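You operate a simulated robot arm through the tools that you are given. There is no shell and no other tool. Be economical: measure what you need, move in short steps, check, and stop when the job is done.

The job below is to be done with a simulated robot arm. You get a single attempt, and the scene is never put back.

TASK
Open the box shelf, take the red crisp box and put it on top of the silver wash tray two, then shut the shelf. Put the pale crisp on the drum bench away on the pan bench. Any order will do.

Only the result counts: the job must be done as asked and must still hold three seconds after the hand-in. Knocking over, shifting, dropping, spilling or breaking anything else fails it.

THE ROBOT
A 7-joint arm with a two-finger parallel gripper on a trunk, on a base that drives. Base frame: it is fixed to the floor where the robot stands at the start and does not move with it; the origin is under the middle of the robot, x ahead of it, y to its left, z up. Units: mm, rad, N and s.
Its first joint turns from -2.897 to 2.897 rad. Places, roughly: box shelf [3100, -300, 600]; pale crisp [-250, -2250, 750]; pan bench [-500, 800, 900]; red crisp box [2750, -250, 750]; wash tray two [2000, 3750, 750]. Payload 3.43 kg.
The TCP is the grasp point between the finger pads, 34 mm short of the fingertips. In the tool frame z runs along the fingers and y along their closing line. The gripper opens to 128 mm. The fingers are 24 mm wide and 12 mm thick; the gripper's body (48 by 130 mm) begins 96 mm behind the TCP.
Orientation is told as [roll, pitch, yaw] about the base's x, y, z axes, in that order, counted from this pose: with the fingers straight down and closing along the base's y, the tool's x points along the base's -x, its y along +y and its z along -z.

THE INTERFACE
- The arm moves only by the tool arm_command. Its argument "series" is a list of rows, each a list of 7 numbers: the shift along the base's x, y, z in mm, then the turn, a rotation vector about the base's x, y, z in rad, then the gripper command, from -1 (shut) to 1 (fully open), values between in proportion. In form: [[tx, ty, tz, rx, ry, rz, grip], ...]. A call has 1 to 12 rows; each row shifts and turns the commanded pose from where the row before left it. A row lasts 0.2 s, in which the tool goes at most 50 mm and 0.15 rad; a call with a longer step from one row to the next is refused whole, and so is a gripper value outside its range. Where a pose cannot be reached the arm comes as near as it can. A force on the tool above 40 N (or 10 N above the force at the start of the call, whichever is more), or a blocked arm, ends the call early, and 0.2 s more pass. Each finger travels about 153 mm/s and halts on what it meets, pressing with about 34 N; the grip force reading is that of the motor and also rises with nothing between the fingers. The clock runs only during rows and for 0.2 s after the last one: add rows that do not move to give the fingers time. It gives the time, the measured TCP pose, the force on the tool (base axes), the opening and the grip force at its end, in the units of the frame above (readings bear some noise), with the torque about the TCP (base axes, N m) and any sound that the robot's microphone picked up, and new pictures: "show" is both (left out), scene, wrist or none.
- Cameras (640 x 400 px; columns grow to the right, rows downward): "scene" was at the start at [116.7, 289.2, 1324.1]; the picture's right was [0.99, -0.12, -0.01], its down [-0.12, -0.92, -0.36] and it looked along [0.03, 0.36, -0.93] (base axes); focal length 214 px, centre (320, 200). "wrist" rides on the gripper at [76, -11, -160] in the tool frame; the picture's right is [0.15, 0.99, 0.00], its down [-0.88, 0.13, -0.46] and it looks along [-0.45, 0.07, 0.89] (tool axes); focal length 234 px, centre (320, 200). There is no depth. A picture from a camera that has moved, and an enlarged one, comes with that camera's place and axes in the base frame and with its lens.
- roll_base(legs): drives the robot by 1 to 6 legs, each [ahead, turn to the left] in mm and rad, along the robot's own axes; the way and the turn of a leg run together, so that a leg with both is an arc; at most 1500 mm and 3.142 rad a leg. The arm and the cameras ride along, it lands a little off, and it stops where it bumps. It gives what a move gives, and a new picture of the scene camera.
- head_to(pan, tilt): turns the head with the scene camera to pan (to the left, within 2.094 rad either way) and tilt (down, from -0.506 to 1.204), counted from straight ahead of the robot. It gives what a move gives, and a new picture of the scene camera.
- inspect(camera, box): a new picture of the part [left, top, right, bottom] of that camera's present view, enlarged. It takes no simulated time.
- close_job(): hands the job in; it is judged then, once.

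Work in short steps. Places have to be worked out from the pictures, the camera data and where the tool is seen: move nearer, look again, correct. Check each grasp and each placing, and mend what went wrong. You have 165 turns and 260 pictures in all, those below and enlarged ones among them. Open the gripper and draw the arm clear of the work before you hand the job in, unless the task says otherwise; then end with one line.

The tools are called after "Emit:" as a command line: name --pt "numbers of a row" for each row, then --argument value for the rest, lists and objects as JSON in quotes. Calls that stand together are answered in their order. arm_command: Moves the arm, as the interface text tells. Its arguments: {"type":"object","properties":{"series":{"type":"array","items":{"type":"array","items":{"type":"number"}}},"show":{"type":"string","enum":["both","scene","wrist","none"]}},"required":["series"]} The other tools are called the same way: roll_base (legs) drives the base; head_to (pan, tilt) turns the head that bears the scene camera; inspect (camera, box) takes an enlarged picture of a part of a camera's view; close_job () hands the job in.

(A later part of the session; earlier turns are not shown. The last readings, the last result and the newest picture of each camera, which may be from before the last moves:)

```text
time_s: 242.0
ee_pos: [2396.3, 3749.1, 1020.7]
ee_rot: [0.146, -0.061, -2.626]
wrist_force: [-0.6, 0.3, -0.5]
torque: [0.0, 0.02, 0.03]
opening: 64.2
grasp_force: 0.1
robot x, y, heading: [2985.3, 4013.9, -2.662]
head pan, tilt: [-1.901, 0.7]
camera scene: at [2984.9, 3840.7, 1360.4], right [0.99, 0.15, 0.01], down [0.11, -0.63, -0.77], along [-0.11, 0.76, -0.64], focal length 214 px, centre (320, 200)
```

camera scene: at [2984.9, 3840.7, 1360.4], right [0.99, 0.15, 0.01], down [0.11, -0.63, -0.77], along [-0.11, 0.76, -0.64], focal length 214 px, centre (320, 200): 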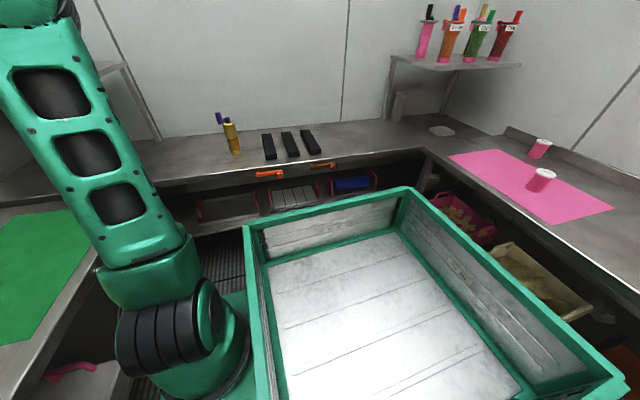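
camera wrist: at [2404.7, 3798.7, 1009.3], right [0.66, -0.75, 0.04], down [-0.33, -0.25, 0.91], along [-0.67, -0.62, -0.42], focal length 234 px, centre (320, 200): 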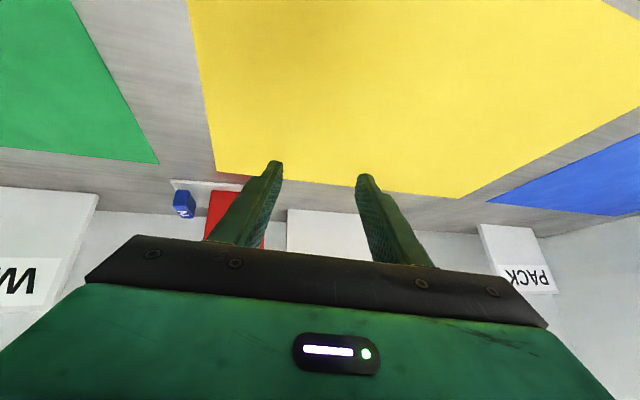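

The tub's rear has reached the baskets under the pink bench. I'll ease ahead 65 mm to free it, then turn right to the entry heading.

Emit:
roll_base --legs '[[65, 0]]'

Emit:
roll_base --legs '[[0, -0.8], [0, -0.83]]'

```text
time_s: 243.0
ee_pos: [2337.7, 3716.5, 1020.3]
ee_rot: [0.148, -0.06, -2.628]
wrist_force: [-0.7, 0.4, -0.1]
torque: [0.0, -0.01, -0.01]
opening: 64.1
grasp_force: 0.0
robot x, y, heading: [2927.6, 3982.1, -2.665]
head pan, tilt: [-1.901, 0.7]
camera scene: at [2927.1, 3810.6, 1360.4], right [0.99, 0.15, 0.01], down [0.1, -0.63, -0.77], along [-0.11, 0.76, -0.64], focal length 214 px, centre (320, 200)
```

scene: 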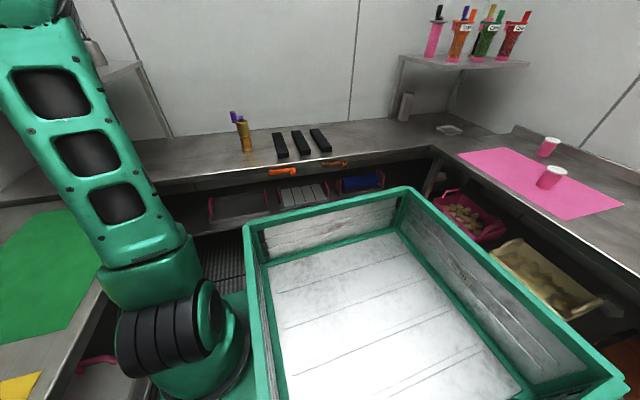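

```text
time_s: 248.2
ee_pos: [2718.5, 4583.0, 1027.9]
ee_rot: [0.146, -0.074, 1.999]
wrist_force: [-0.3, 0.5, 0.6]
torque: [0.0, -0.02, 0.01]
opening: 64.2
grasp_force: 0.0
robot x, y, heading: [2908.4, 3976.9, 1.965]
head pan, tilt: [-1.901, 0.7]
camera scene: at [2734.6, 3991.7, 1360.4], right [0.06, -1.0, 0.01], down [-0.64, -0.05, -0.77], along [0.77, 0.04, -0.64], focal length 214 px, centre (320, 200)
```

scene: 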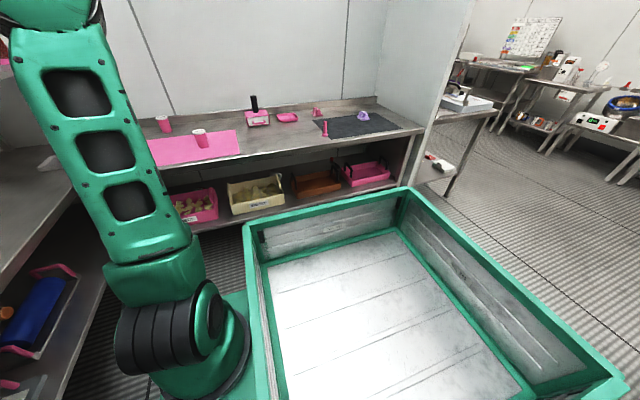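

Turned freely. I'll now reverse straight out to the corridor.

Emit:
roll_base --legs '[[-1200, 0], [-1200, 0]]'

```text
time_s: 260.1
ee_pos: [3627.7, 2383.6, 1035.5]
ee_rot: [0.144, -0.088, 2.012]
wrist_force: [-0.2, -0.3, 0.5]
torque: [-0.02, -0.01, -0.02]
opening: 64.3
grasp_force: 0.1
robot x, y, heading: [3822.3, 1787.5, 1.976]
head pan, tilt: [-1.901, 0.7]
camera scene: at [3647.6, 1803.8, 1360.4], right [0.08, -1.0, 0.01], down [-0.64, -0.06, -0.77], along [0.77, 0.05, -0.64], focal length 214 px, centre (320, 200)
```

scene: 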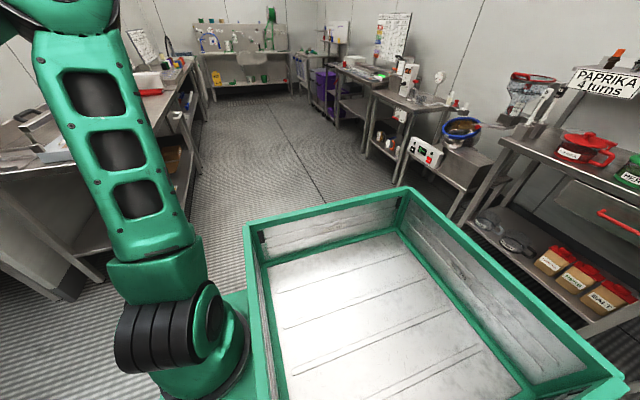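

I'm back in the corridor. I'll turn to face back along it and drive towards the start area.

Emit:
roll_base --legs '[[0, 0.82], [0, 0.82], [1400, 0], [1400, 0]]'

Emit:
head_to --pan 0 --tilt 0.3

```text
time_s: 278.7
ee_pos: [775.3, 214.0, 1042.8]
ee_rot: [0.141, -0.104, -2.621]
wrist_force: [-0.5, -0.4, 0.0]
torque: [-0.01, 0.02, 0.02]
opening: 64.1
grasp_force: 0.0
robot x, y, heading: [1345.8, 449.6, -2.65]
head pan, tilt: [-1.901, 0.7]
camera scene: at [1344.2, 274.2, 1360.4], right [0.99, 0.16, 0.01], down [0.11, -0.63, -0.77], along [-0.11, 0.76, -0.64], focal length 214 px, centre (320, 200)
```

scene: 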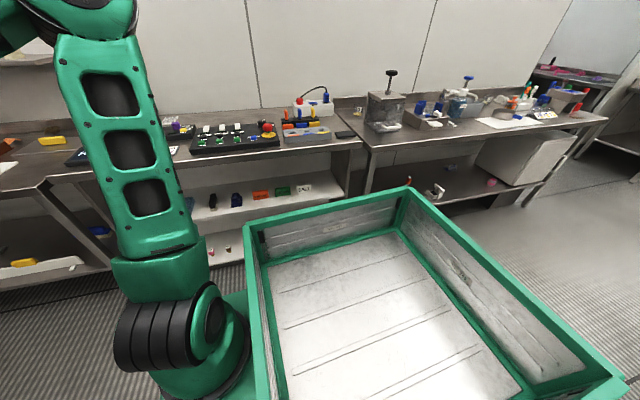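

```text
time_s: 280.6
ee_pos: [786.6, 218.9, 1051.4]
ee_rot: [0.143, -0.115, -2.619]
wrist_force: [0.5, -0.4, 0.1]
torque: [-0.01, -0.02, 0.0]
opening: 64.0
grasp_force: 0.0
robot x, y, heading: [1342.3, 449.3, -2.655]
head pan, tilt: [0.0, 0.3]
camera scene: at [1274.8, 146.3, 1394.8], right [-0.47, 0.88, 0.0], down [0.27, 0.14, -0.95], along [-0.84, -0.45, -0.31], focal length 214 px, centre (320, 200)
```

scene: 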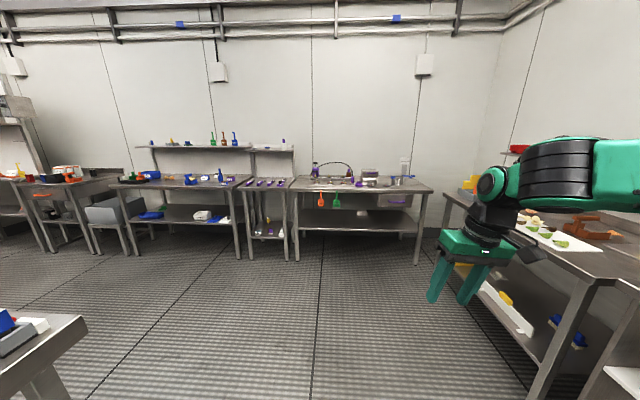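

The drum bench should appear near pixel (204, 189). I'll enlarge that area.

Emit:
inspect --camera "scene" --box '[90, 120, 310, 260]'

Emit:
inspect --camera "scene" --box '[120, 160, 250, 220]'

```text
2.86 times, centred on (200, 190) of scene
camera zoom: at [1274.8, 146.3, 1394.8], right [-0.47, 0.88, 0.0], down [0.27, 0.14, -0.95], along [-0.84, -0.45, -0.31], focal length 613 px, centre (663, 229)
```

zoom: 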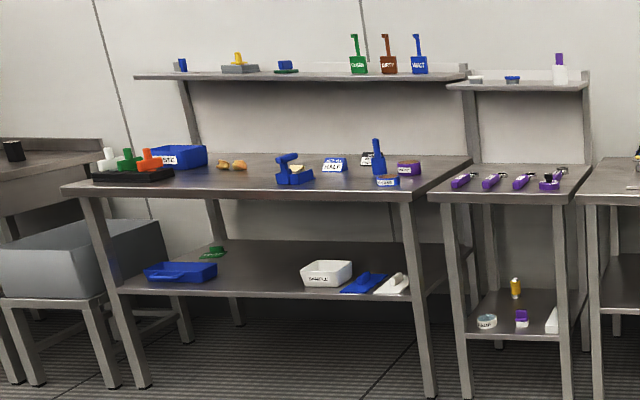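

```text
4.92 times, centred on (185, 190) of scene
camera zoom: at [1274.8, 146.3, 1394.8], right [-0.47, 0.88, 0.0], down [0.27, 0.14, -0.95], along [-0.84, -0.45, -0.31], focal length 1056 px, centre (985, 249)
```

zoom: 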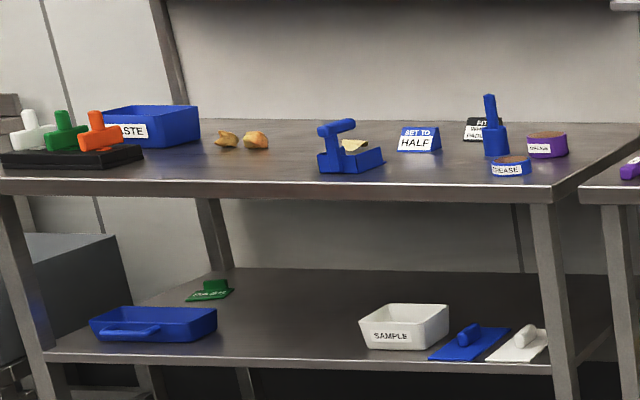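

The drum bench is the long one with the shelf, and its front line is at s ≈ -857 with the top near z 850. The pale crisp lies behind the blue holder, at about (-197, -2338). I'll drive to the open floor and turn towards it.

Emit:
roll_base --legs '[[1350, 0], [0, 0.8], [0, 0.72]]'

Emit:
head_to --pan 0.2 --tilt 0.45

Emit:
head_to --pan -0.9 --tilt 0.5

```text
time_s: 292.1
ee_pos: [334.5, -766.9, 1050.4]
ee_rot: [0.143, -0.115, -1.093]
wrist_force: [0.0, -0.9, -0.2]
torque: [0.0, -0.01, 0.03]
opening: 64.1
grasp_force: 0.1
robot x, y, heading: [114.3, -210.7, -1.123]
head pan, tilt: [0.0, 0.3]
camera scene: at [411.4, -290.8, 1394.9], right [-0.9, -0.43, 0.0], down [-0.13, 0.28, -0.95], along [0.41, -0.86, -0.31], focal length 214 px, centre (320, 200)
```

scene: 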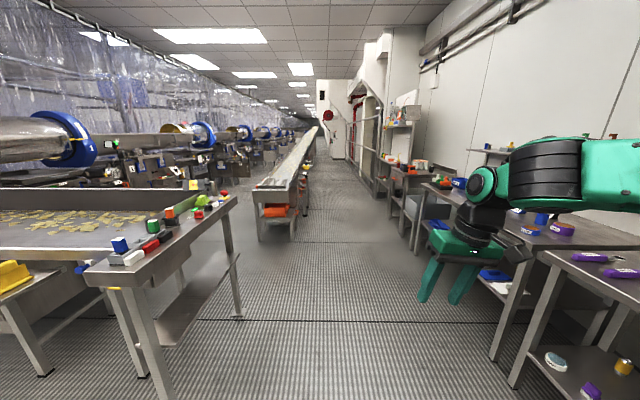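

```text
time_s: 292.8
ee_pos: [326.9, -755.9, 1058.7]
ee_rot: [0.141, -0.129, -1.093]
wrist_force: [0.4, -0.3, 0.2]
torque: [-0.04, 0.03, 0.0]
opening: 64.1
grasp_force: 0.1
robot x, y, heading: [111.4, -210.0, -1.129]
head pan, tilt: [0.201, 0.45]
camera scene: at [426.5, -280.1, 1381.0], right [-0.8, -0.6, 0.0], down [-0.27, 0.36, -0.89], along [0.54, -0.71, -0.45], focal length 214 px, centre (320, 200)
```

scene: 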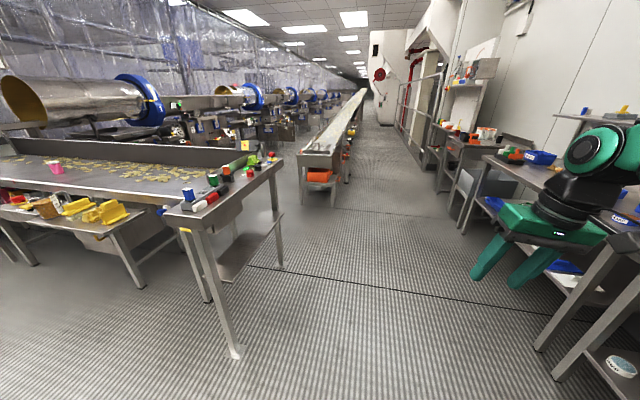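

```text
time_s: 294.1
ee_pos: [328.2, -756.3, 1057.3]
ee_rot: [0.141, -0.13, -1.092]
wrist_force: [-0.9, 0.1, 0.5]
torque: [0.01, 0.01, 0.0]
opening: 64.2
grasp_force: 0.0
robot x, y, heading: [110.0, -207.5, -1.125]
head pan, tilt: [-0.901, 0.499]
camera scene: at [331.3, -288.2, 1376.9], right [-0.9, 0.44, 0.01], down [0.21, 0.44, -0.87], along [-0.39, -0.78, -0.49], focal length 214 px, centre (320, 200)
```

scene: 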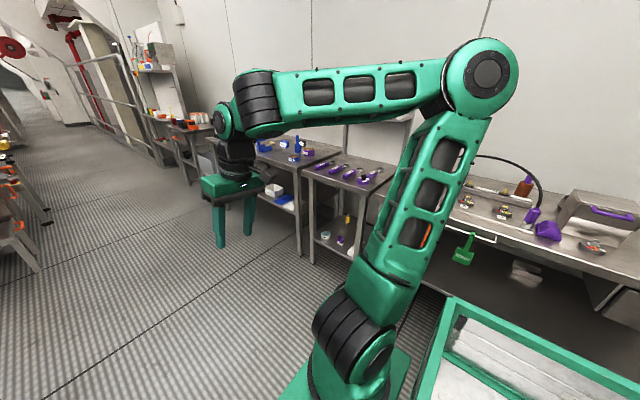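

The way is clear. I'll drive along to stand level with the crisp and then turn right to face the drum bench.

Emit:
roll_base --legs '[[0, -0.05], [900, 0], [880, 0], [0, -0.8], [0, -0.74]]'

Emit:
head_to --pan -0.1 --tilt 0.6

Emit:
inspect --camera "scene" --box '[160, 80, 480, 280]'

```text
time_s: 308.1
ee_pos: [232.9, -2039.2, 1057.7]
ee_rot: [0.142, -0.13, -2.679]
wrist_force: [0.0, 0.9, -0.2]
torque: [0.02, -0.01, 0.04]
opening: 64.0
grasp_force: 0.1
robot x, y, heading: [787.9, -1852.8, -2.707]
head pan, tilt: [-0.901, 0.499]
camera scene: at [708.0, -2065.6, 1377.0], right [0.45, 0.89, 0.01], down [0.44, -0.21, -0.87], along [-0.78, 0.4, -0.49], focal length 214 px, centre (320, 200)
```

scene: 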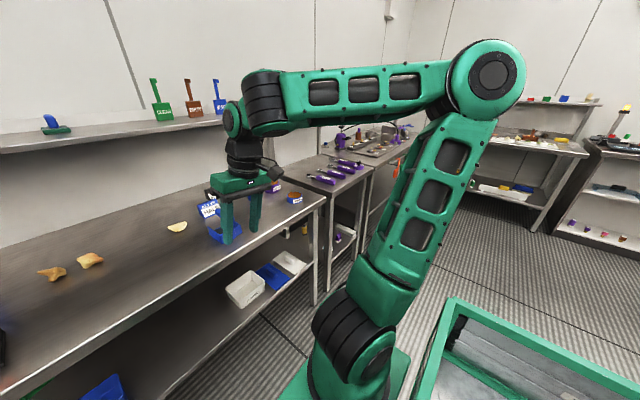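

```text
time_s: 309.2
ee_pos: [244.8, -2036.0, 1062.8]
ee_rot: [0.139, -0.143, -2.68]
wrist_force: [-1.3, -0.3, 0.4]
torque: [0.03, 0.0, 0.01]
opening: 63.9
grasp_force: 0.0
robot x, y, heading: [786.7, -1849.2, -2.706]
head pan, tilt: [-0.099, 0.6]
camera scene: at [705.2, -2135.4, 1367.4], right [-0.32, 0.95, 0.0], down [0.54, 0.19, -0.82], along [-0.77, -0.26, -0.58], focal length 214 px, centre (320, 200)
```

scene: 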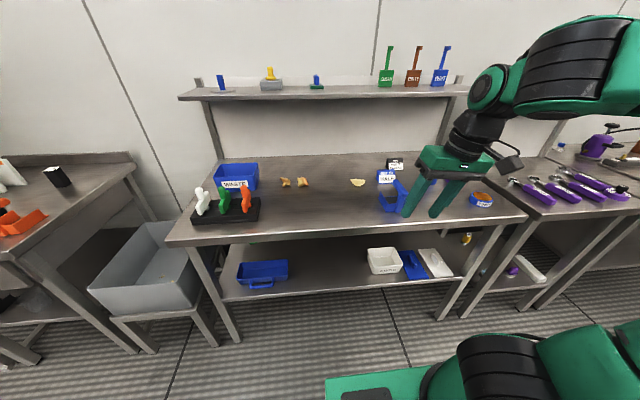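

```text
2.00 times, centred on (320, 180) of scene
camera zoom: at [705.2, -2135.4, 1367.4], right [-0.32, 0.95, 0.0], down [0.54, 0.19, -0.82], along [-0.77, -0.26, -0.58], focal length 429 px, centre (320, 240)
```

zoom: 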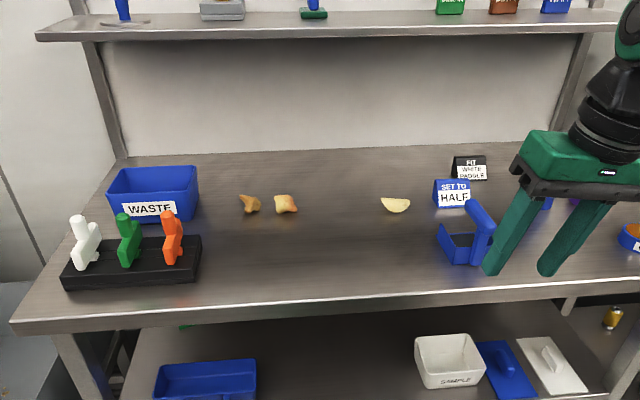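

The pale crisp is at about (-173, -2243, 855). I'll drive 180 mm nearer, level the tool and open the gripper.

Emit:
roll_base --legs '[[180, 0]]'

Emit:
arm_command --pt "-20 -8 0 0.0945 -0.033 0 0.3" --pt "-20 -8 0 0.0945 -0.033 0 0.3" --pt "-30 -14 0 0 0 0 0.3" --pt "-30 -14 -10 0 0 0 0.3" --pt "-30 -14 -20 0 0 0 0.3" --pt "-30 -12 -20 0 0 0 0.3"

```text
time_s: 310.8
ee_pos: [79.9, -2110.4, 1064.6]
ee_rot: [0.14, -0.143, -2.68]
wrist_force: [-0.2, 0.7, -0.4]
torque: [0.02, 0.01, 0.01]
opening: 63.8
grasp_force: 0.0
robot x, y, heading: [626.4, -1925.7, -2.713]
head pan, tilt: [-0.099, 0.6]
camera scene: at [541.2, -2210.7, 1367.4], right [-0.32, 0.95, 0.0], down [0.55, 0.19, -0.82], along [-0.77, -0.26, -0.58], focal length 214 px, centre (320, 200)
```

scene: 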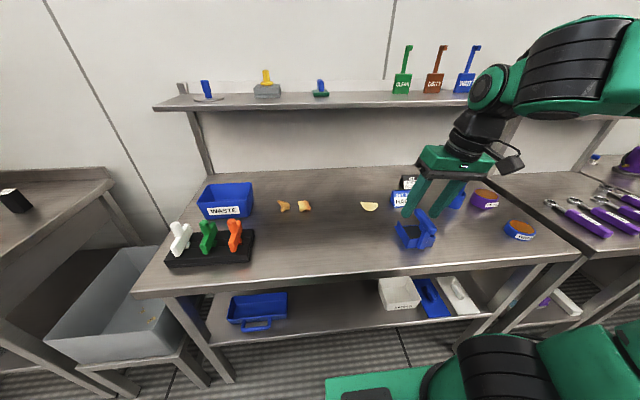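

```text
time_s: 312.2
ee_pos: [-68.3, -2173.7, 1023.2]
ee_rot: [0.001, -0.011, -2.668]
wrist_force: [0.3, 0.0, 0.8]
torque: [-0.04, 0.03, -0.01]
opening: 83.2
grasp_force: 0.0
robot x, y, heading: [625.9, -1924.2, -2.713]
head pan, tilt: [-0.099, 0.6]
camera scene: at [541.8, -2210.4, 1367.5], right [-0.32, 0.95, 0.0], down [0.54, 0.19, -0.82], along [-0.77, -0.26, -0.58], focal length 214 px, centre (320, 200)
camera wrist: at [-4.6, -2127.6, 1181.8], right [0.58, -0.81, 0.0], down [-0.72, -0.51, 0.46], along [-0.38, -0.27, -0.89], focal length 234 px, centre (320, 200)
```

scene: 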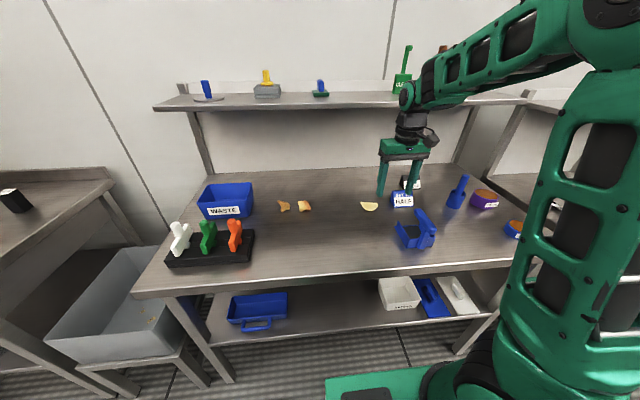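
wrist: 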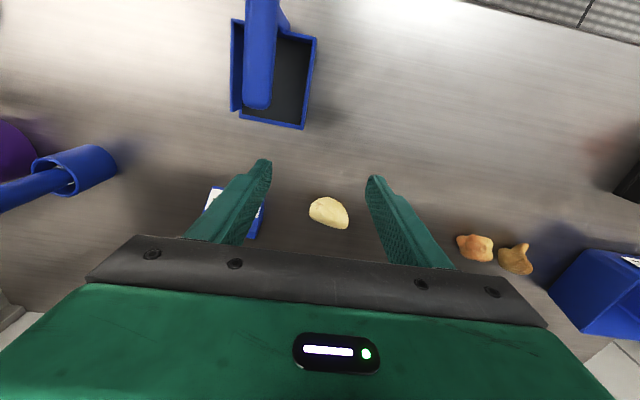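

The crisp lies right between the fingers below, at about (-156, -2250, 857). I'll enlarge it to see its shape.

Emit:
inspect --camera "wrist" --box '[270, 170, 390, 245]'

Emit:
inspect --camera "scene" --box '[340, 180, 420, 230]'

```text
5.33 times, centred on (330, 208) of wrist
camera zoom: at [-4.6, -2127.6, 1181.8], right [0.58, -0.81, 0.0], down [-0.72, -0.51, 0.46], along [-0.38, -0.27, -0.89], focal length 1249 px, centre (267, 160)
```

zoom: 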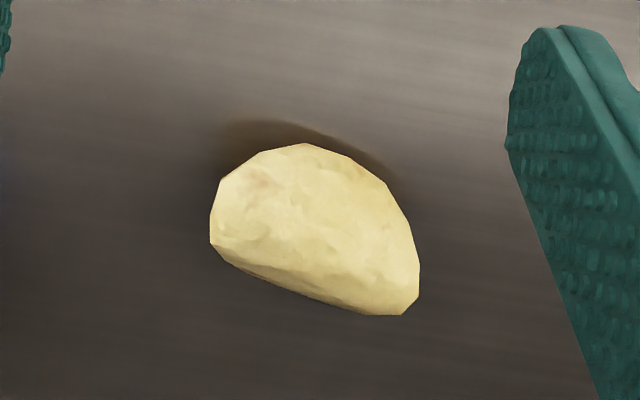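

```text
8.00 times, centred on (380, 205) of scene
camera zoom: at [541.8, -2210.4, 1367.5], right [-0.32, 0.95, 0.0], down [0.54, 0.19, -0.82], along [-0.77, -0.26, -0.58], focal length 1716 px, centre (-160, 160)
```

zoom: 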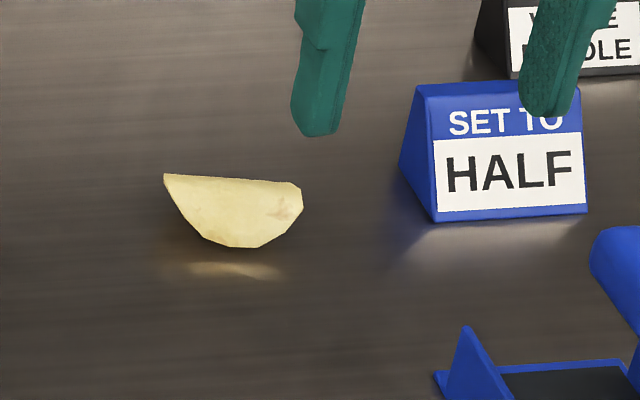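

The crisp is a half-disc about 65 × 45 mm with its straight edge at about -1.25 rad. I'll turn the tool to grip straight edge against arc, and move over it.

Emit:
arm_command --pt "-8.8 -7.9 -4 0 0 0.1417 0.4" --pt "-8.8 -7.9 -4 0 0 0.1417 0.4" --pt "-8.8 -7.9 -4 0 0 0.1417 0.4" --pt "-8.8 -7.9 -4 0 0 0.1417 0.4" --pt "-8.8 -7.9 -4 0 0 0.1417 0.4" --pt "-8.8 -7.9 -4 0 0 0.1417 0.4" --pt "-8.8 -7.9 -4 0 0 0.1417 0.4" --pt "-8.8 -7.9 -4 0 0 0.1417 0.4" --pt "-8.8 -7.9 -4 0 0 0.1417 0.4" --pt "-8.8 -7.9 -4 0 0 0.1417 0.4"

```text
time_s: 314.4
ee_pos: [-156.0, -2254.0, 981.1]
ee_rot: [0.002, -0.012, -1.248]
wrist_force: [0.1, -0.3, -0.2]
torque: [0.01, 0.01, -0.02]
opening: 89.6
grasp_force: 0.0
robot x, y, heading: [625.9, -1926.3, -2.715]
head pan, tilt: [-0.099, 0.6]
camera scene: at [541.3, -2210.6, 1367.4], right [-0.32, 0.95, 0.0], down [0.55, 0.19, -0.82], along [-0.77, -0.26, -0.58], focal length 214 px, centre (320, 200)
camera wrist: at [-190.5, -2182.9, 1140.9], right [0.89, 0.45, 0.0], down [0.4, -0.79, 0.47], along [0.21, -0.42, -0.88], focal length 234 px, centre (320, 200)
```

scene: 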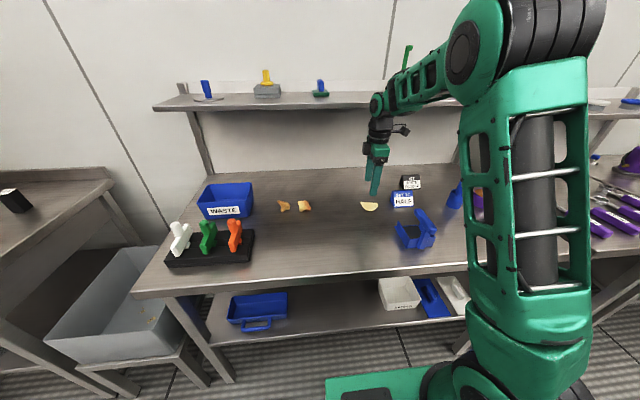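
wrist: 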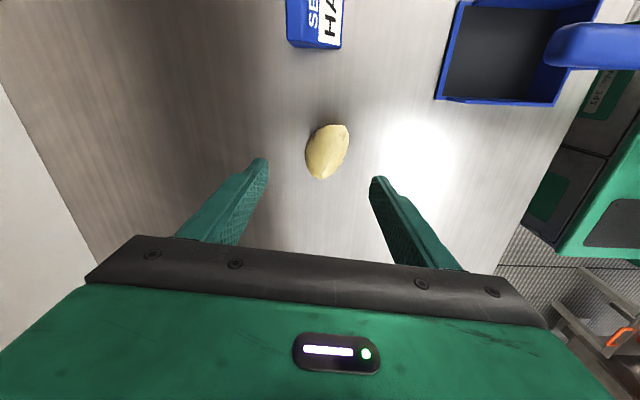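

The crisp sits within reach below. I'll enlarge it once more from this side before going down.

Emit:
inspect --camera "wrist" --box '[270, 105, 390, 200]'

```text
4.21 times, centred on (330, 152) of wrist
camera zoom: at [-190.5, -2182.9, 1140.9], right [0.89, 0.45, 0.0], down [0.4, -0.79, 0.47], along [0.21, -0.42, -0.88], focal length 986 px, centre (278, 400)
```

zoom: 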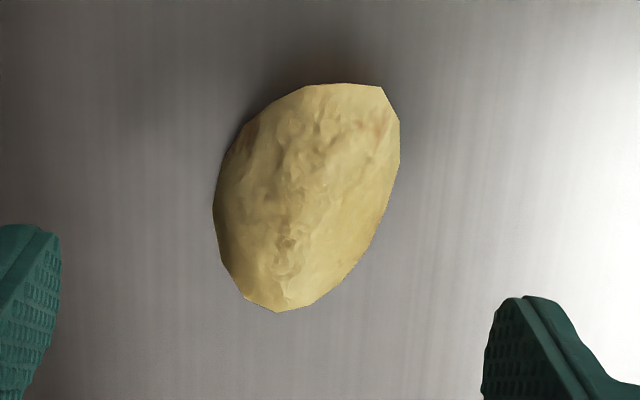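

The crisp is an oval shell about 55 × 68 mm. I'll turn the tool -0.2 rad to span its narrow width, and descend to z 900.

Emit:
arm_command --pt "3 0 -20 0 0 -0.1 0.4" --pt "3 0 -20 0 0 -0.1 0.4" --pt "0 0 -20 0 0 0 0.4" --pt "0 0 -20 0 0 0 0.4" --pt "0 0 0 0 0 0 0.4"

Emit:
inspect --camera "scene" --box '[320, 140, 420, 230]'

```text
time_s: 315.6
ee_pos: [-150.8, -2252.8, 902.5]
ee_rot: [0.002, -0.011, -1.453]
wrist_force: [0.4, -0.2, 0.9]
torque: [-0.04, 0.0, 0.02]
opening: 89.5
grasp_force: 0.2
robot x, y, heading: [627.8, -1923.0, -2.716]
head pan, tilt: [-0.099, 0.6]
camera scene: at [541.2, -2210.7, 1367.4], right [-0.32, 0.95, 0.0], down [0.55, 0.19, -0.82], along [-0.77, -0.26, -0.58], focal length 214 px, centre (320, 200)
camera wrist: at [-170.0, -2176.5, 1060.8], right [0.96, 0.26, 0.0], down [0.23, -0.85, 0.47], along [0.12, -0.45, -0.88], focal length 234 px, centre (320, 200)
```

scene: 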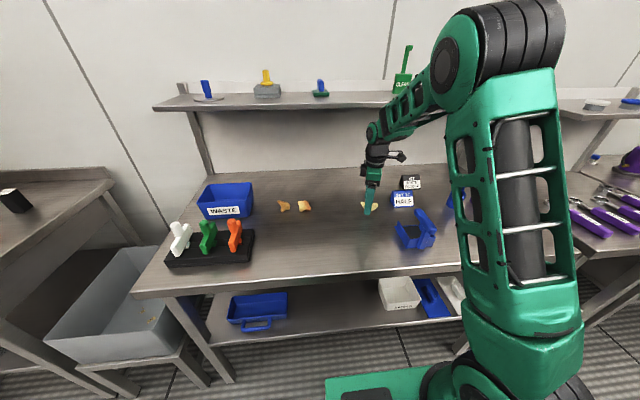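
wrist: 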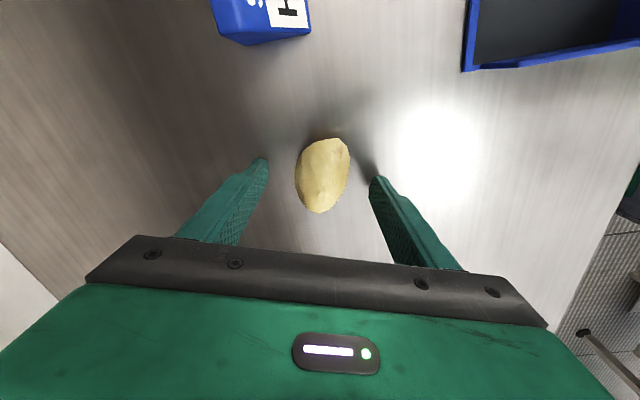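

```text
4.44 times, centred on (370, 185) of scene
camera zoom: at [541.2, -2210.7, 1367.4], right [-0.32, 0.95, 0.0], down [0.55, 0.19, -0.82], along [-0.77, -0.26, -0.58], focal length 953 px, centre (98, 267)
```

zoom: 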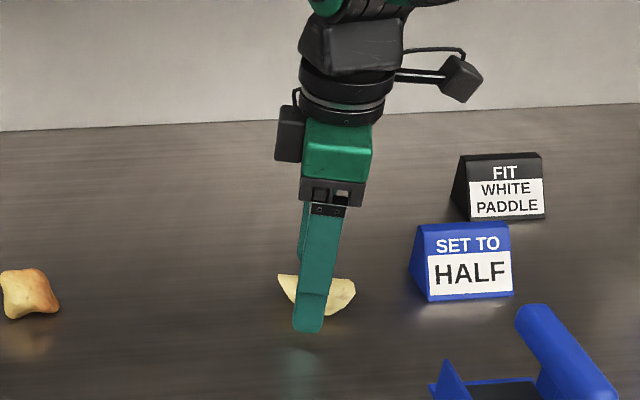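

It's aligned over the crisp, with the tips about 18 mm above the bench. I'll go down 13 mm and close.

Emit:
arm_command --pt "2 -1 -7 0 0 0 0.4" --pt "0 0 -6 0 0 0 0.4" --pt "0 0 0 0 0 0 0.1" --pt "0 0 0 0 0 0 -0.1" --pt "0 0 0 0 0 0 -0.4" --pt "0 0 0 0 0 0 -1" --pt "0 0 0 0 0 0 -1"

Emit:
inspect --camera "wrist" --box '[220, 100, 420, 260]'

```text
time_s: 316.2
ee_pos: [-139.6, -2250.1, 902.8]
ee_rot: [-0.013, -0.017, -1.45]
wrist_force: [-1.5, 0.1, -0.8]
torque: [0.06, -0.1, -0.01]
opening: 70.6
grasp_force: 0.2
robot x, y, heading: [626.1, -1926.5, -2.713]
head pan, tilt: [-0.099, 0.6]
stopped in row 3: the force on the tool passed its limit at 54 N (the readings are from after the stop); the commanded pose is now the measured one
camera scene: at [540.4, -2211.1, 1367.3], right [-0.32, 0.95, 0.0], down [0.55, 0.19, -0.82], along [-0.77, -0.26, -0.58], focal length 214 px, centre (320, 200)
camera wrist: at [-156.4, -2172.0, 1061.9], right [0.96, 0.26, -0.02], down [0.24, -0.85, 0.47], along [0.11, -0.46, -0.88], focal length 234 px, centre (320, 200)
```

scene: 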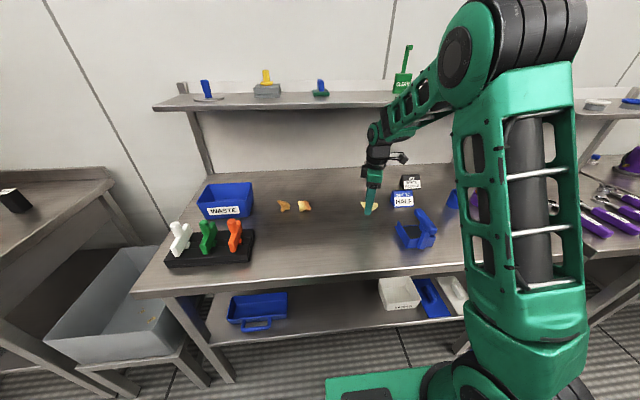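
wrist: 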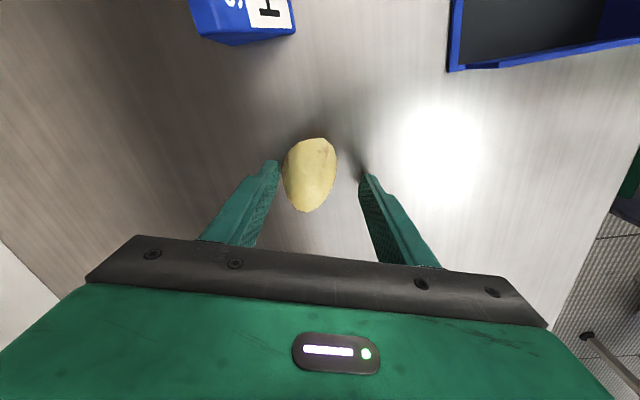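

```text
2.50 times, centred on (320, 180) of wrist
camera zoom: at [-156.4, -2172.0, 1061.9], right [0.96, 0.26, -0.02], down [0.24, -0.85, 0.47], along [0.11, -0.46, -0.88], focal length 585 px, centre (320, 250)
```

zoom: 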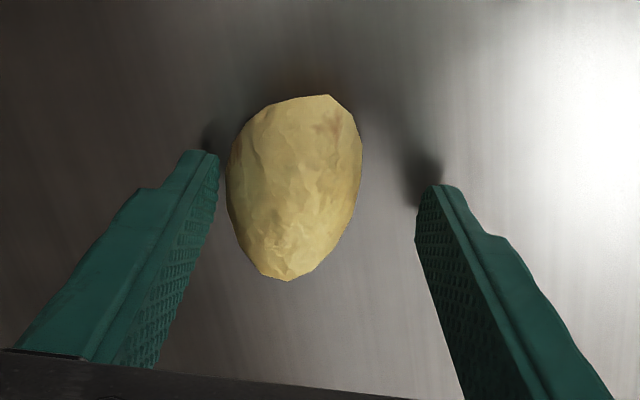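

The tips touched the bench, so the surface is a bit higher than I judged. I'll re-centre over the crisp, hold z about 897, and close.

Emit:
arm_command --pt "-5 -2 0 0.005 0.012 0 0.3" --pt "-4 -2 -4 0 0 0 0.3" --pt "0 0 -2 0 0 0 0.3" --pt "0 0 0 0 0 0 0.1" --pt "0 0 0 0 0 0 -0.1" --pt "0 0 0 0 0 0 -0.3" --show "wrist"

```text
time_s: 317.6
ee_pos: [-147.5, -2253.4, 898.3]
ee_rot: [-0.027, -0.012, -1.451]
wrist_force: [0.9, -0.2, 0.5]
torque: [-0.01, -0.05, 0.01]
opening: 46.3
grasp_force: 5.9
robot x, y, heading: [626.0, -1926.1, -2.707]
head pan, tilt: [-0.099, 0.6]
camera wrist: at [-163.6, -2176.7, 1056.7], right [0.96, 0.26, -0.03], down [0.25, -0.85, 0.46], along [0.1, -0.45, -0.89], focal length 234 px, centre (320, 200)
```

wrist: 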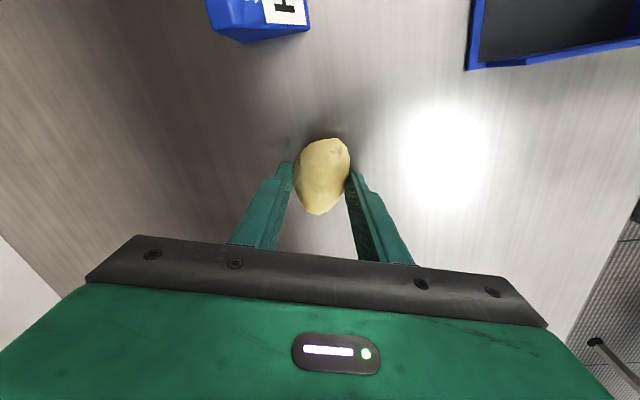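

Contact at 46 mm. I'll close fully and lift a little to test.

Emit:
arm_command --pt "0 0 0 0 0 0 -0.6" --pt "0 0 0 0 0 0 -1" --pt "0 0 0 0 0 0 -1" --pt "0 0 10 0 0 0 -1" --pt "0 0 20 0 0 0 -1" --pt "0 0 0 0 0 0 -1"

Emit:
inspect --camera "scene" --box '[320, 140, 420, 230]'

```text
time_s: 319.0
ee_pos: [-148.9, -2253.1, 927.7]
ee_rot: [-0.026, -0.012, -1.451]
wrist_force: [0.5, 0.1, -1.2]
torque: [0.01, 0.0, 0.01]
opening: 46.1
grasp_force: 5.5
robot x, y, heading: [624.6, -1921.7, -2.713]
head pan, tilt: [-0.099, 0.6]
camera scene: at [541.1, -2210.7, 1367.4], right [-0.32, 0.95, 0.0], down [0.55, 0.19, -0.82], along [-0.77, -0.26, -0.58], focal length 214 px, centre (320, 200)
camera wrist: at [-163.5, -2176.6, 1086.9], right [0.96, 0.26, -0.03], down [0.25, -0.85, 0.46], along [0.1, -0.45, -0.89], focal length 234 px, centre (320, 200)
```

scene: 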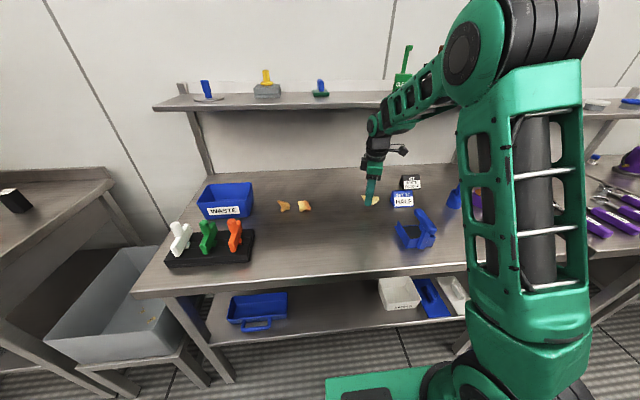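
wrist: 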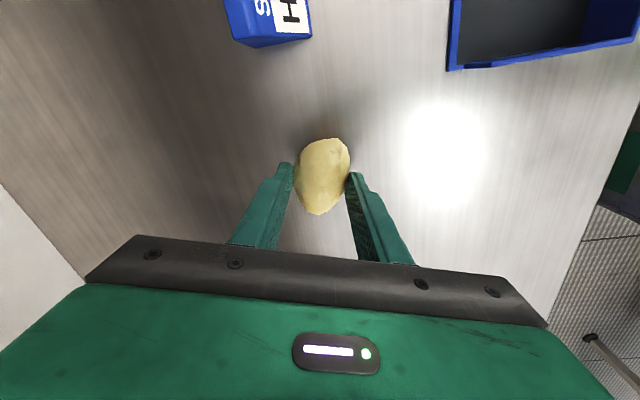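

```text
4.44 times, centred on (370, 185) of scene
camera zoom: at [541.1, -2210.7, 1367.4], right [-0.32, 0.95, 0.0], down [0.55, 0.19, -0.82], along [-0.77, -0.26, -0.58], focal length 953 px, centre (98, 267)
```

zoom: 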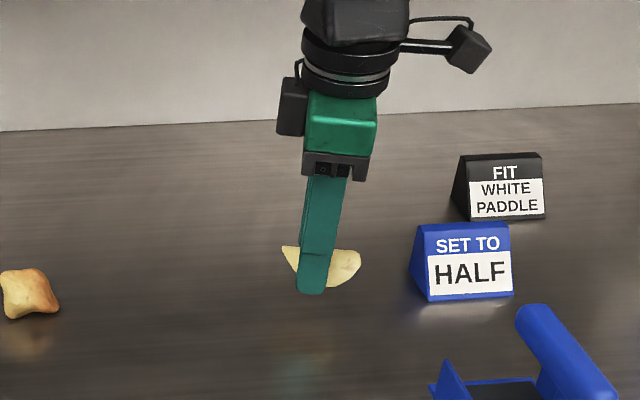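

The crisp is lifted and held at 46 mm. I'll raise it and draw the arm in gently for the carry.

Emit:
arm_command --pt "10 4 20 0 0 0 -1" --pt "20 8 20 0 0 0 -1" --pt "25 10 20 0 0 0 -1" --pt "25 10 20 0 0 0 -1" --pt "25 10 20 0 0 0 -1" --pt "25 10 20 0 0 0 -1" --pt "25 10 20 0 0 0 -1" --pt "20 8 10 0 0 0 -1" --pt "10 4 0 0 0 0 -1" --pt "0 0 0 0 0 0 -1" --show "wrist"

Emit:
roll_base --legs '[[-90, 0], [-90, 0]]'

```text
time_s: 321.2
ee_pos: [36.0, -2177.7, 1079.2]
ee_rot: [-0.028, -0.013, -1.451]
wrist_force: [0.1, 0.3, -0.5]
torque: [0.02, -0.01, -0.02]
opening: 46.3
grasp_force: 5.8
robot x, y, heading: [623.5, -1921.6, -2.718]
head pan, tilt: [-0.099, 0.6]
camera wrist: at [20.8, -2101.1, 1237.5], right [0.96, 0.26, -0.03], down [0.25, -0.85, 0.46], along [0.1, -0.45, -0.89], focal length 234 px, centre (320, 200)
```

wrist: 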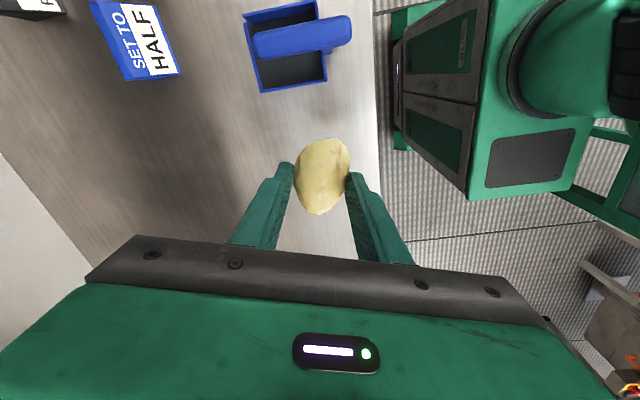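

```text
time_s: 323.0
ee_pos: [202.6, -2102.7, 1078.9]
ee_rot: [-0.026, -0.013, -1.45]
wrist_force: [0.0, -0.2, -0.2]
torque: [0.01, 0.01, -0.03]
opening: 46.4
grasp_force: 5.9
robot x, y, heading: [791.9, -1847.4, -2.716]
head pan, tilt: [-0.099, 0.6]
camera scene: at [707.8, -2134.7, 1367.4], right [-0.32, 0.95, 0.0], down [0.55, 0.19, -0.82], along [-0.77, -0.26, -0.58], focal length 214 px, centre (320, 200)
```

scene: 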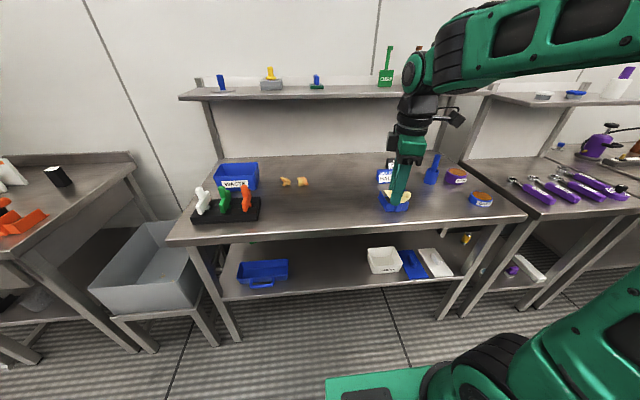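

It's still held. I'll turn right in moderate steps and check the grip.

Emit:
roll_base --legs '[[0, -0.5], [0, -0.55], [0, -0.52]]'

```text
time_s: 328.3
ee_pos: [529.0, -1278.0, 1086.1]
ee_rot: [-0.039, -0.013, -2.994]
wrist_force: [-0.2, 0.7, 0.3]
torque: [-0.01, 0.0, 0.0]
opening: 46.6
grasp_force: 5.7
robot x, y, heading: [774.4, -1852.9, 2.028]
head pan, tilt: [-0.099, 0.6]
camera scene: at [485.7, -1779.2, 1367.5], right [0.94, 0.35, 0.0], down [0.2, -0.54, -0.82], along [-0.29, 0.77, -0.58], focal length 214 px, centre (320, 200)
```

scene: 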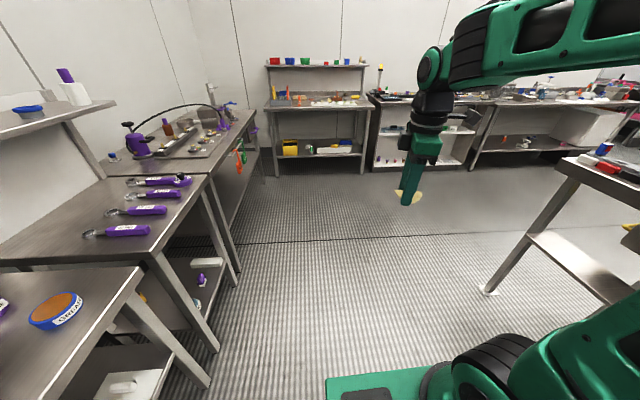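

The crisp is still held. The pan bench is straight ahead, so I'll drive towards it.

Emit:
roll_base --legs '[[950, 0], [850, 0]]'

Emit:
head_to --pan 0 --tilt 0.6

Emit:
inspect --camera "scene" --box '[120, 60, 520, 310]'

```text
time_s: 337.6
ee_pos: [-308.1, 327.3, 1092.6]
ee_rot: [-0.049, -0.021, -2.967]
wrist_force: [0.8, -0.2, -0.5]
torque: [0.03, 0.0, -0.02]
opening: 46.1
grasp_force: 6.5
robot x, y, heading: [-51.9, -232.0, 2.057]
head pan, tilt: [-0.099, 0.6]
camera scene: at [-342.3, -162.3, 1367.4], right [0.93, 0.38, 0.0], down [0.22, -0.53, -0.82], along [-0.31, 0.76, -0.58], focal length 214 px, centre (320, 200)
```

scene: 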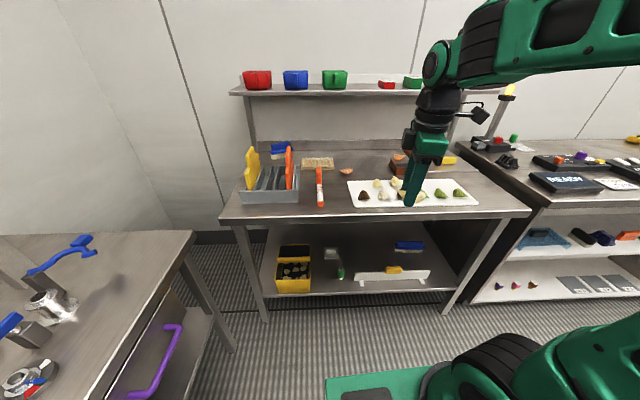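

```text
time_s: 338.2
ee_pos: [-300.6, 315.5, 1101.4]
ee_rot: [-0.063, -0.023, -2.966]
wrist_force: [0.7, -0.5, 0.4]
torque: [-0.03, -0.03, -0.01]
opening: 46.4
grasp_force: 6.0
robot x, y, heading: [-50.6, -232.4, 2.055]
head pan, tilt: [0.0, 0.6]
camera scene: at [-350.3, -165.9, 1367.4], right [0.88, 0.47, 0.0], down [0.27, -0.51, -0.82], along [-0.38, 0.72, -0.58], focal length 214 px, centre (320, 200)
```

scene: 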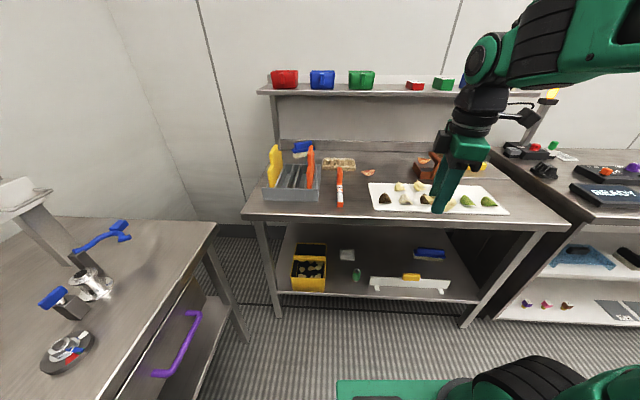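

```text
1.60 times, centred on (320, 185) of scene
camera zoom: at [-350.3, -165.9, 1367.4], right [0.88, 0.47, 0.0], down [0.27, -0.51, -0.82], along [-0.38, 0.72, -0.58], focal length 343 px, centre (320, 224)
```

zoom: 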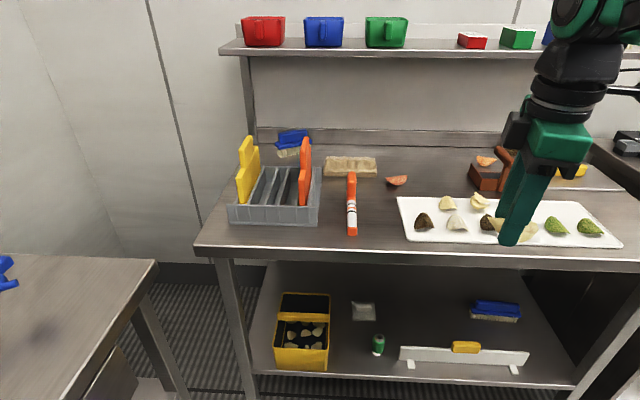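

I've reached the pan bench. Two views put the board top at z 843, and there's a free 125 mm gap between the paddle and the white board, centred near (-568, 574). I'll drive 120 mm nearer and check the grip.

Emit:
roll_base --legs '[[120, 0]]'

Emit:
arm_command --pt "-25 18 -5 0 0 0.05 -1" --pt "-25 18 -10 0 0 0.05 -1" --pt "-25 18 -10 0 0 0.05 -1" --pt "-25 18 -15 0.02 0.02 0.05 -1" --pt "-25 18 -15 0.02 0.02 0.05 -1" --pt "-25 18 -15 0 0 0 -1" --pt "-25 18 -15 0 0 0 -1" --pt "-20 15 -15 0 0 0 -1"

```text
time_s: 339.5
ee_pos: [-356.9, 424.3, 1100.0]
ee_rot: [-0.061, -0.023, -2.965]
wrist_force: [-0.4, -0.1, 0.3]
torque: [0.0, -0.01, 0.0]
opening: 46.2
grasp_force: 5.7
robot x, y, heading: [-105.3, -122.7, 2.06]
head pan, tilt: [0.0, 0.6]
camera scene: at [-407.0, -58.5, 1367.4], right [0.88, 0.47, 0.0], down [0.27, -0.51, -0.82], along [-0.38, 0.72, -0.58], focal length 214 px, centre (320, 200)
```

scene: 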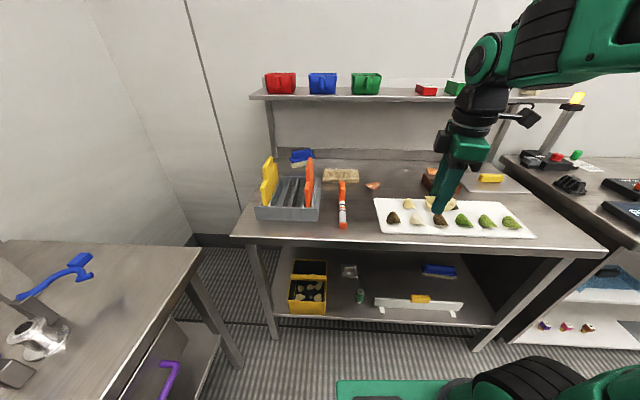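

```text
time_s: 341.3
ee_pos: [-544.9, 555.3, 1007.7]
ee_rot: [-0.13, -0.051, -2.713]
wrist_force: [0.2, 0.1, -0.5]
torque: [0.01, -0.01, 0.02]
opening: 46.5
grasp_force: 6.4
robot x, y, heading: [-110.1, -126.5, 2.052]
head pan, tilt: [0.0, 0.6]
camera scene: at [-406.7, -58.9, 1367.5], right [0.88, 0.47, 0.0], down [0.27, -0.51, -0.82], along [-0.38, 0.72, -0.58], focal length 214 px, centre (320, 200)
camera wrist: at [-465.2, 581.0, 1163.4], right [0.53, -0.84, -0.13], down [-0.7, -0.53, 0.48], along [-0.47, -0.16, -0.87], focal length 234 px, centre (320, 200)
```

scene: 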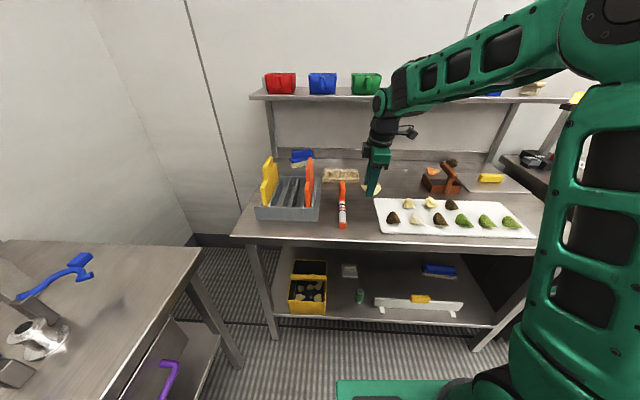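
wrist: 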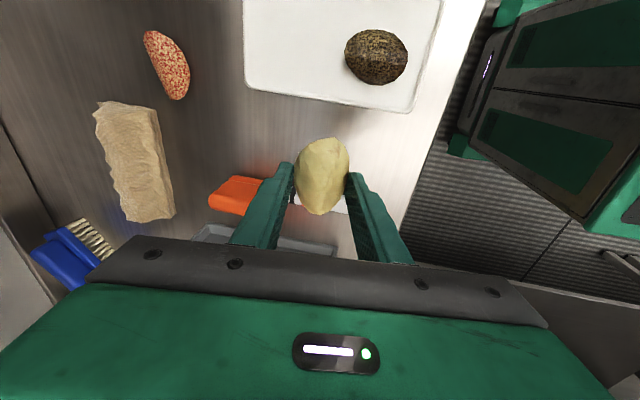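

Still held. I'll level the tool, centre over the gap and lower to about 15 mm above the bench.

Emit:
arm_command --pt "-8 7 -15 -0.05 -0.05 0 -1" --pt "-7 6 -15 -0.047 -0.05 0 -1" --pt "-7 6 -20 0 0 0 -1" --pt "0 0 -20 0 0 0 -1" --pt "0 0 -20 0 0 0 -1" --pt "0 0 -18 0 0 0 -1" --pt "0 0 0 0 0 0 -1"

Emit:
inspect --camera "scene" --box '[310, 150, 430, 250]'

```text
time_s: 342.9
ee_pos: [-566.4, 570.5, 900.2]
ee_rot: [0.003, 0.0, -2.718]
wrist_force: [-0.6, 0.8, -0.2]
torque: [0.01, -0.01, 0.01]
opening: 46.3
grasp_force: 5.9
robot x, y, heading: [-106.6, -123.8, 2.06]
head pan, tilt: [0.0, 0.6]
camera scene: at [-407.0, -58.4, 1367.4], right [0.88, 0.47, 0.0], down [0.27, -0.51, -0.82], along [-0.38, 0.72, -0.58], focal length 214 px, centre (320, 200)
camera wrist: at [-502.6, 612.7, 1059.7], right [0.54, -0.84, 0.0], down [-0.75, -0.48, 0.46], along [-0.38, -0.25, -0.89], focal length 234 px, centre (320, 200)
```

scene: 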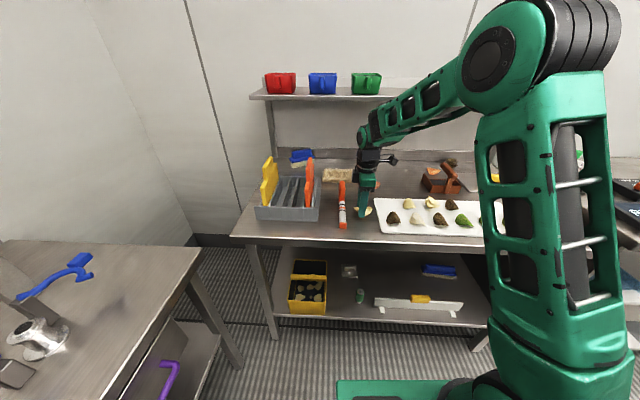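
wrist: 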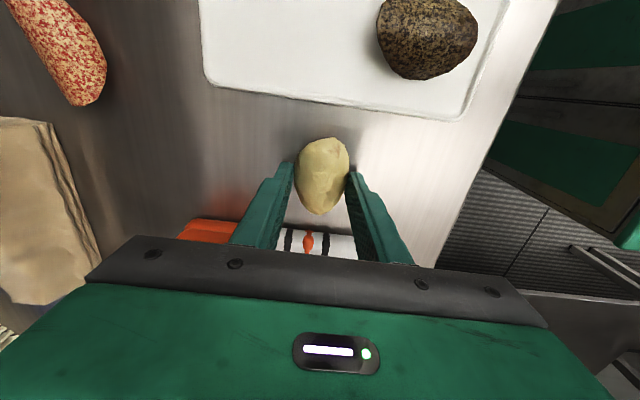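

```text
4.00 times, centred on (370, 200) of scene
camera zoom: at [-407.0, -58.4, 1367.4], right [0.88, 0.47, 0.0], down [0.27, -0.51, -0.82], along [-0.38, 0.72, -0.58], focal length 858 px, centre (120, 200)
```

zoom: 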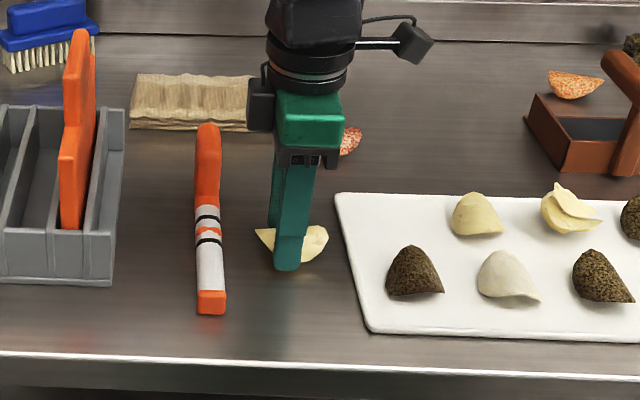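

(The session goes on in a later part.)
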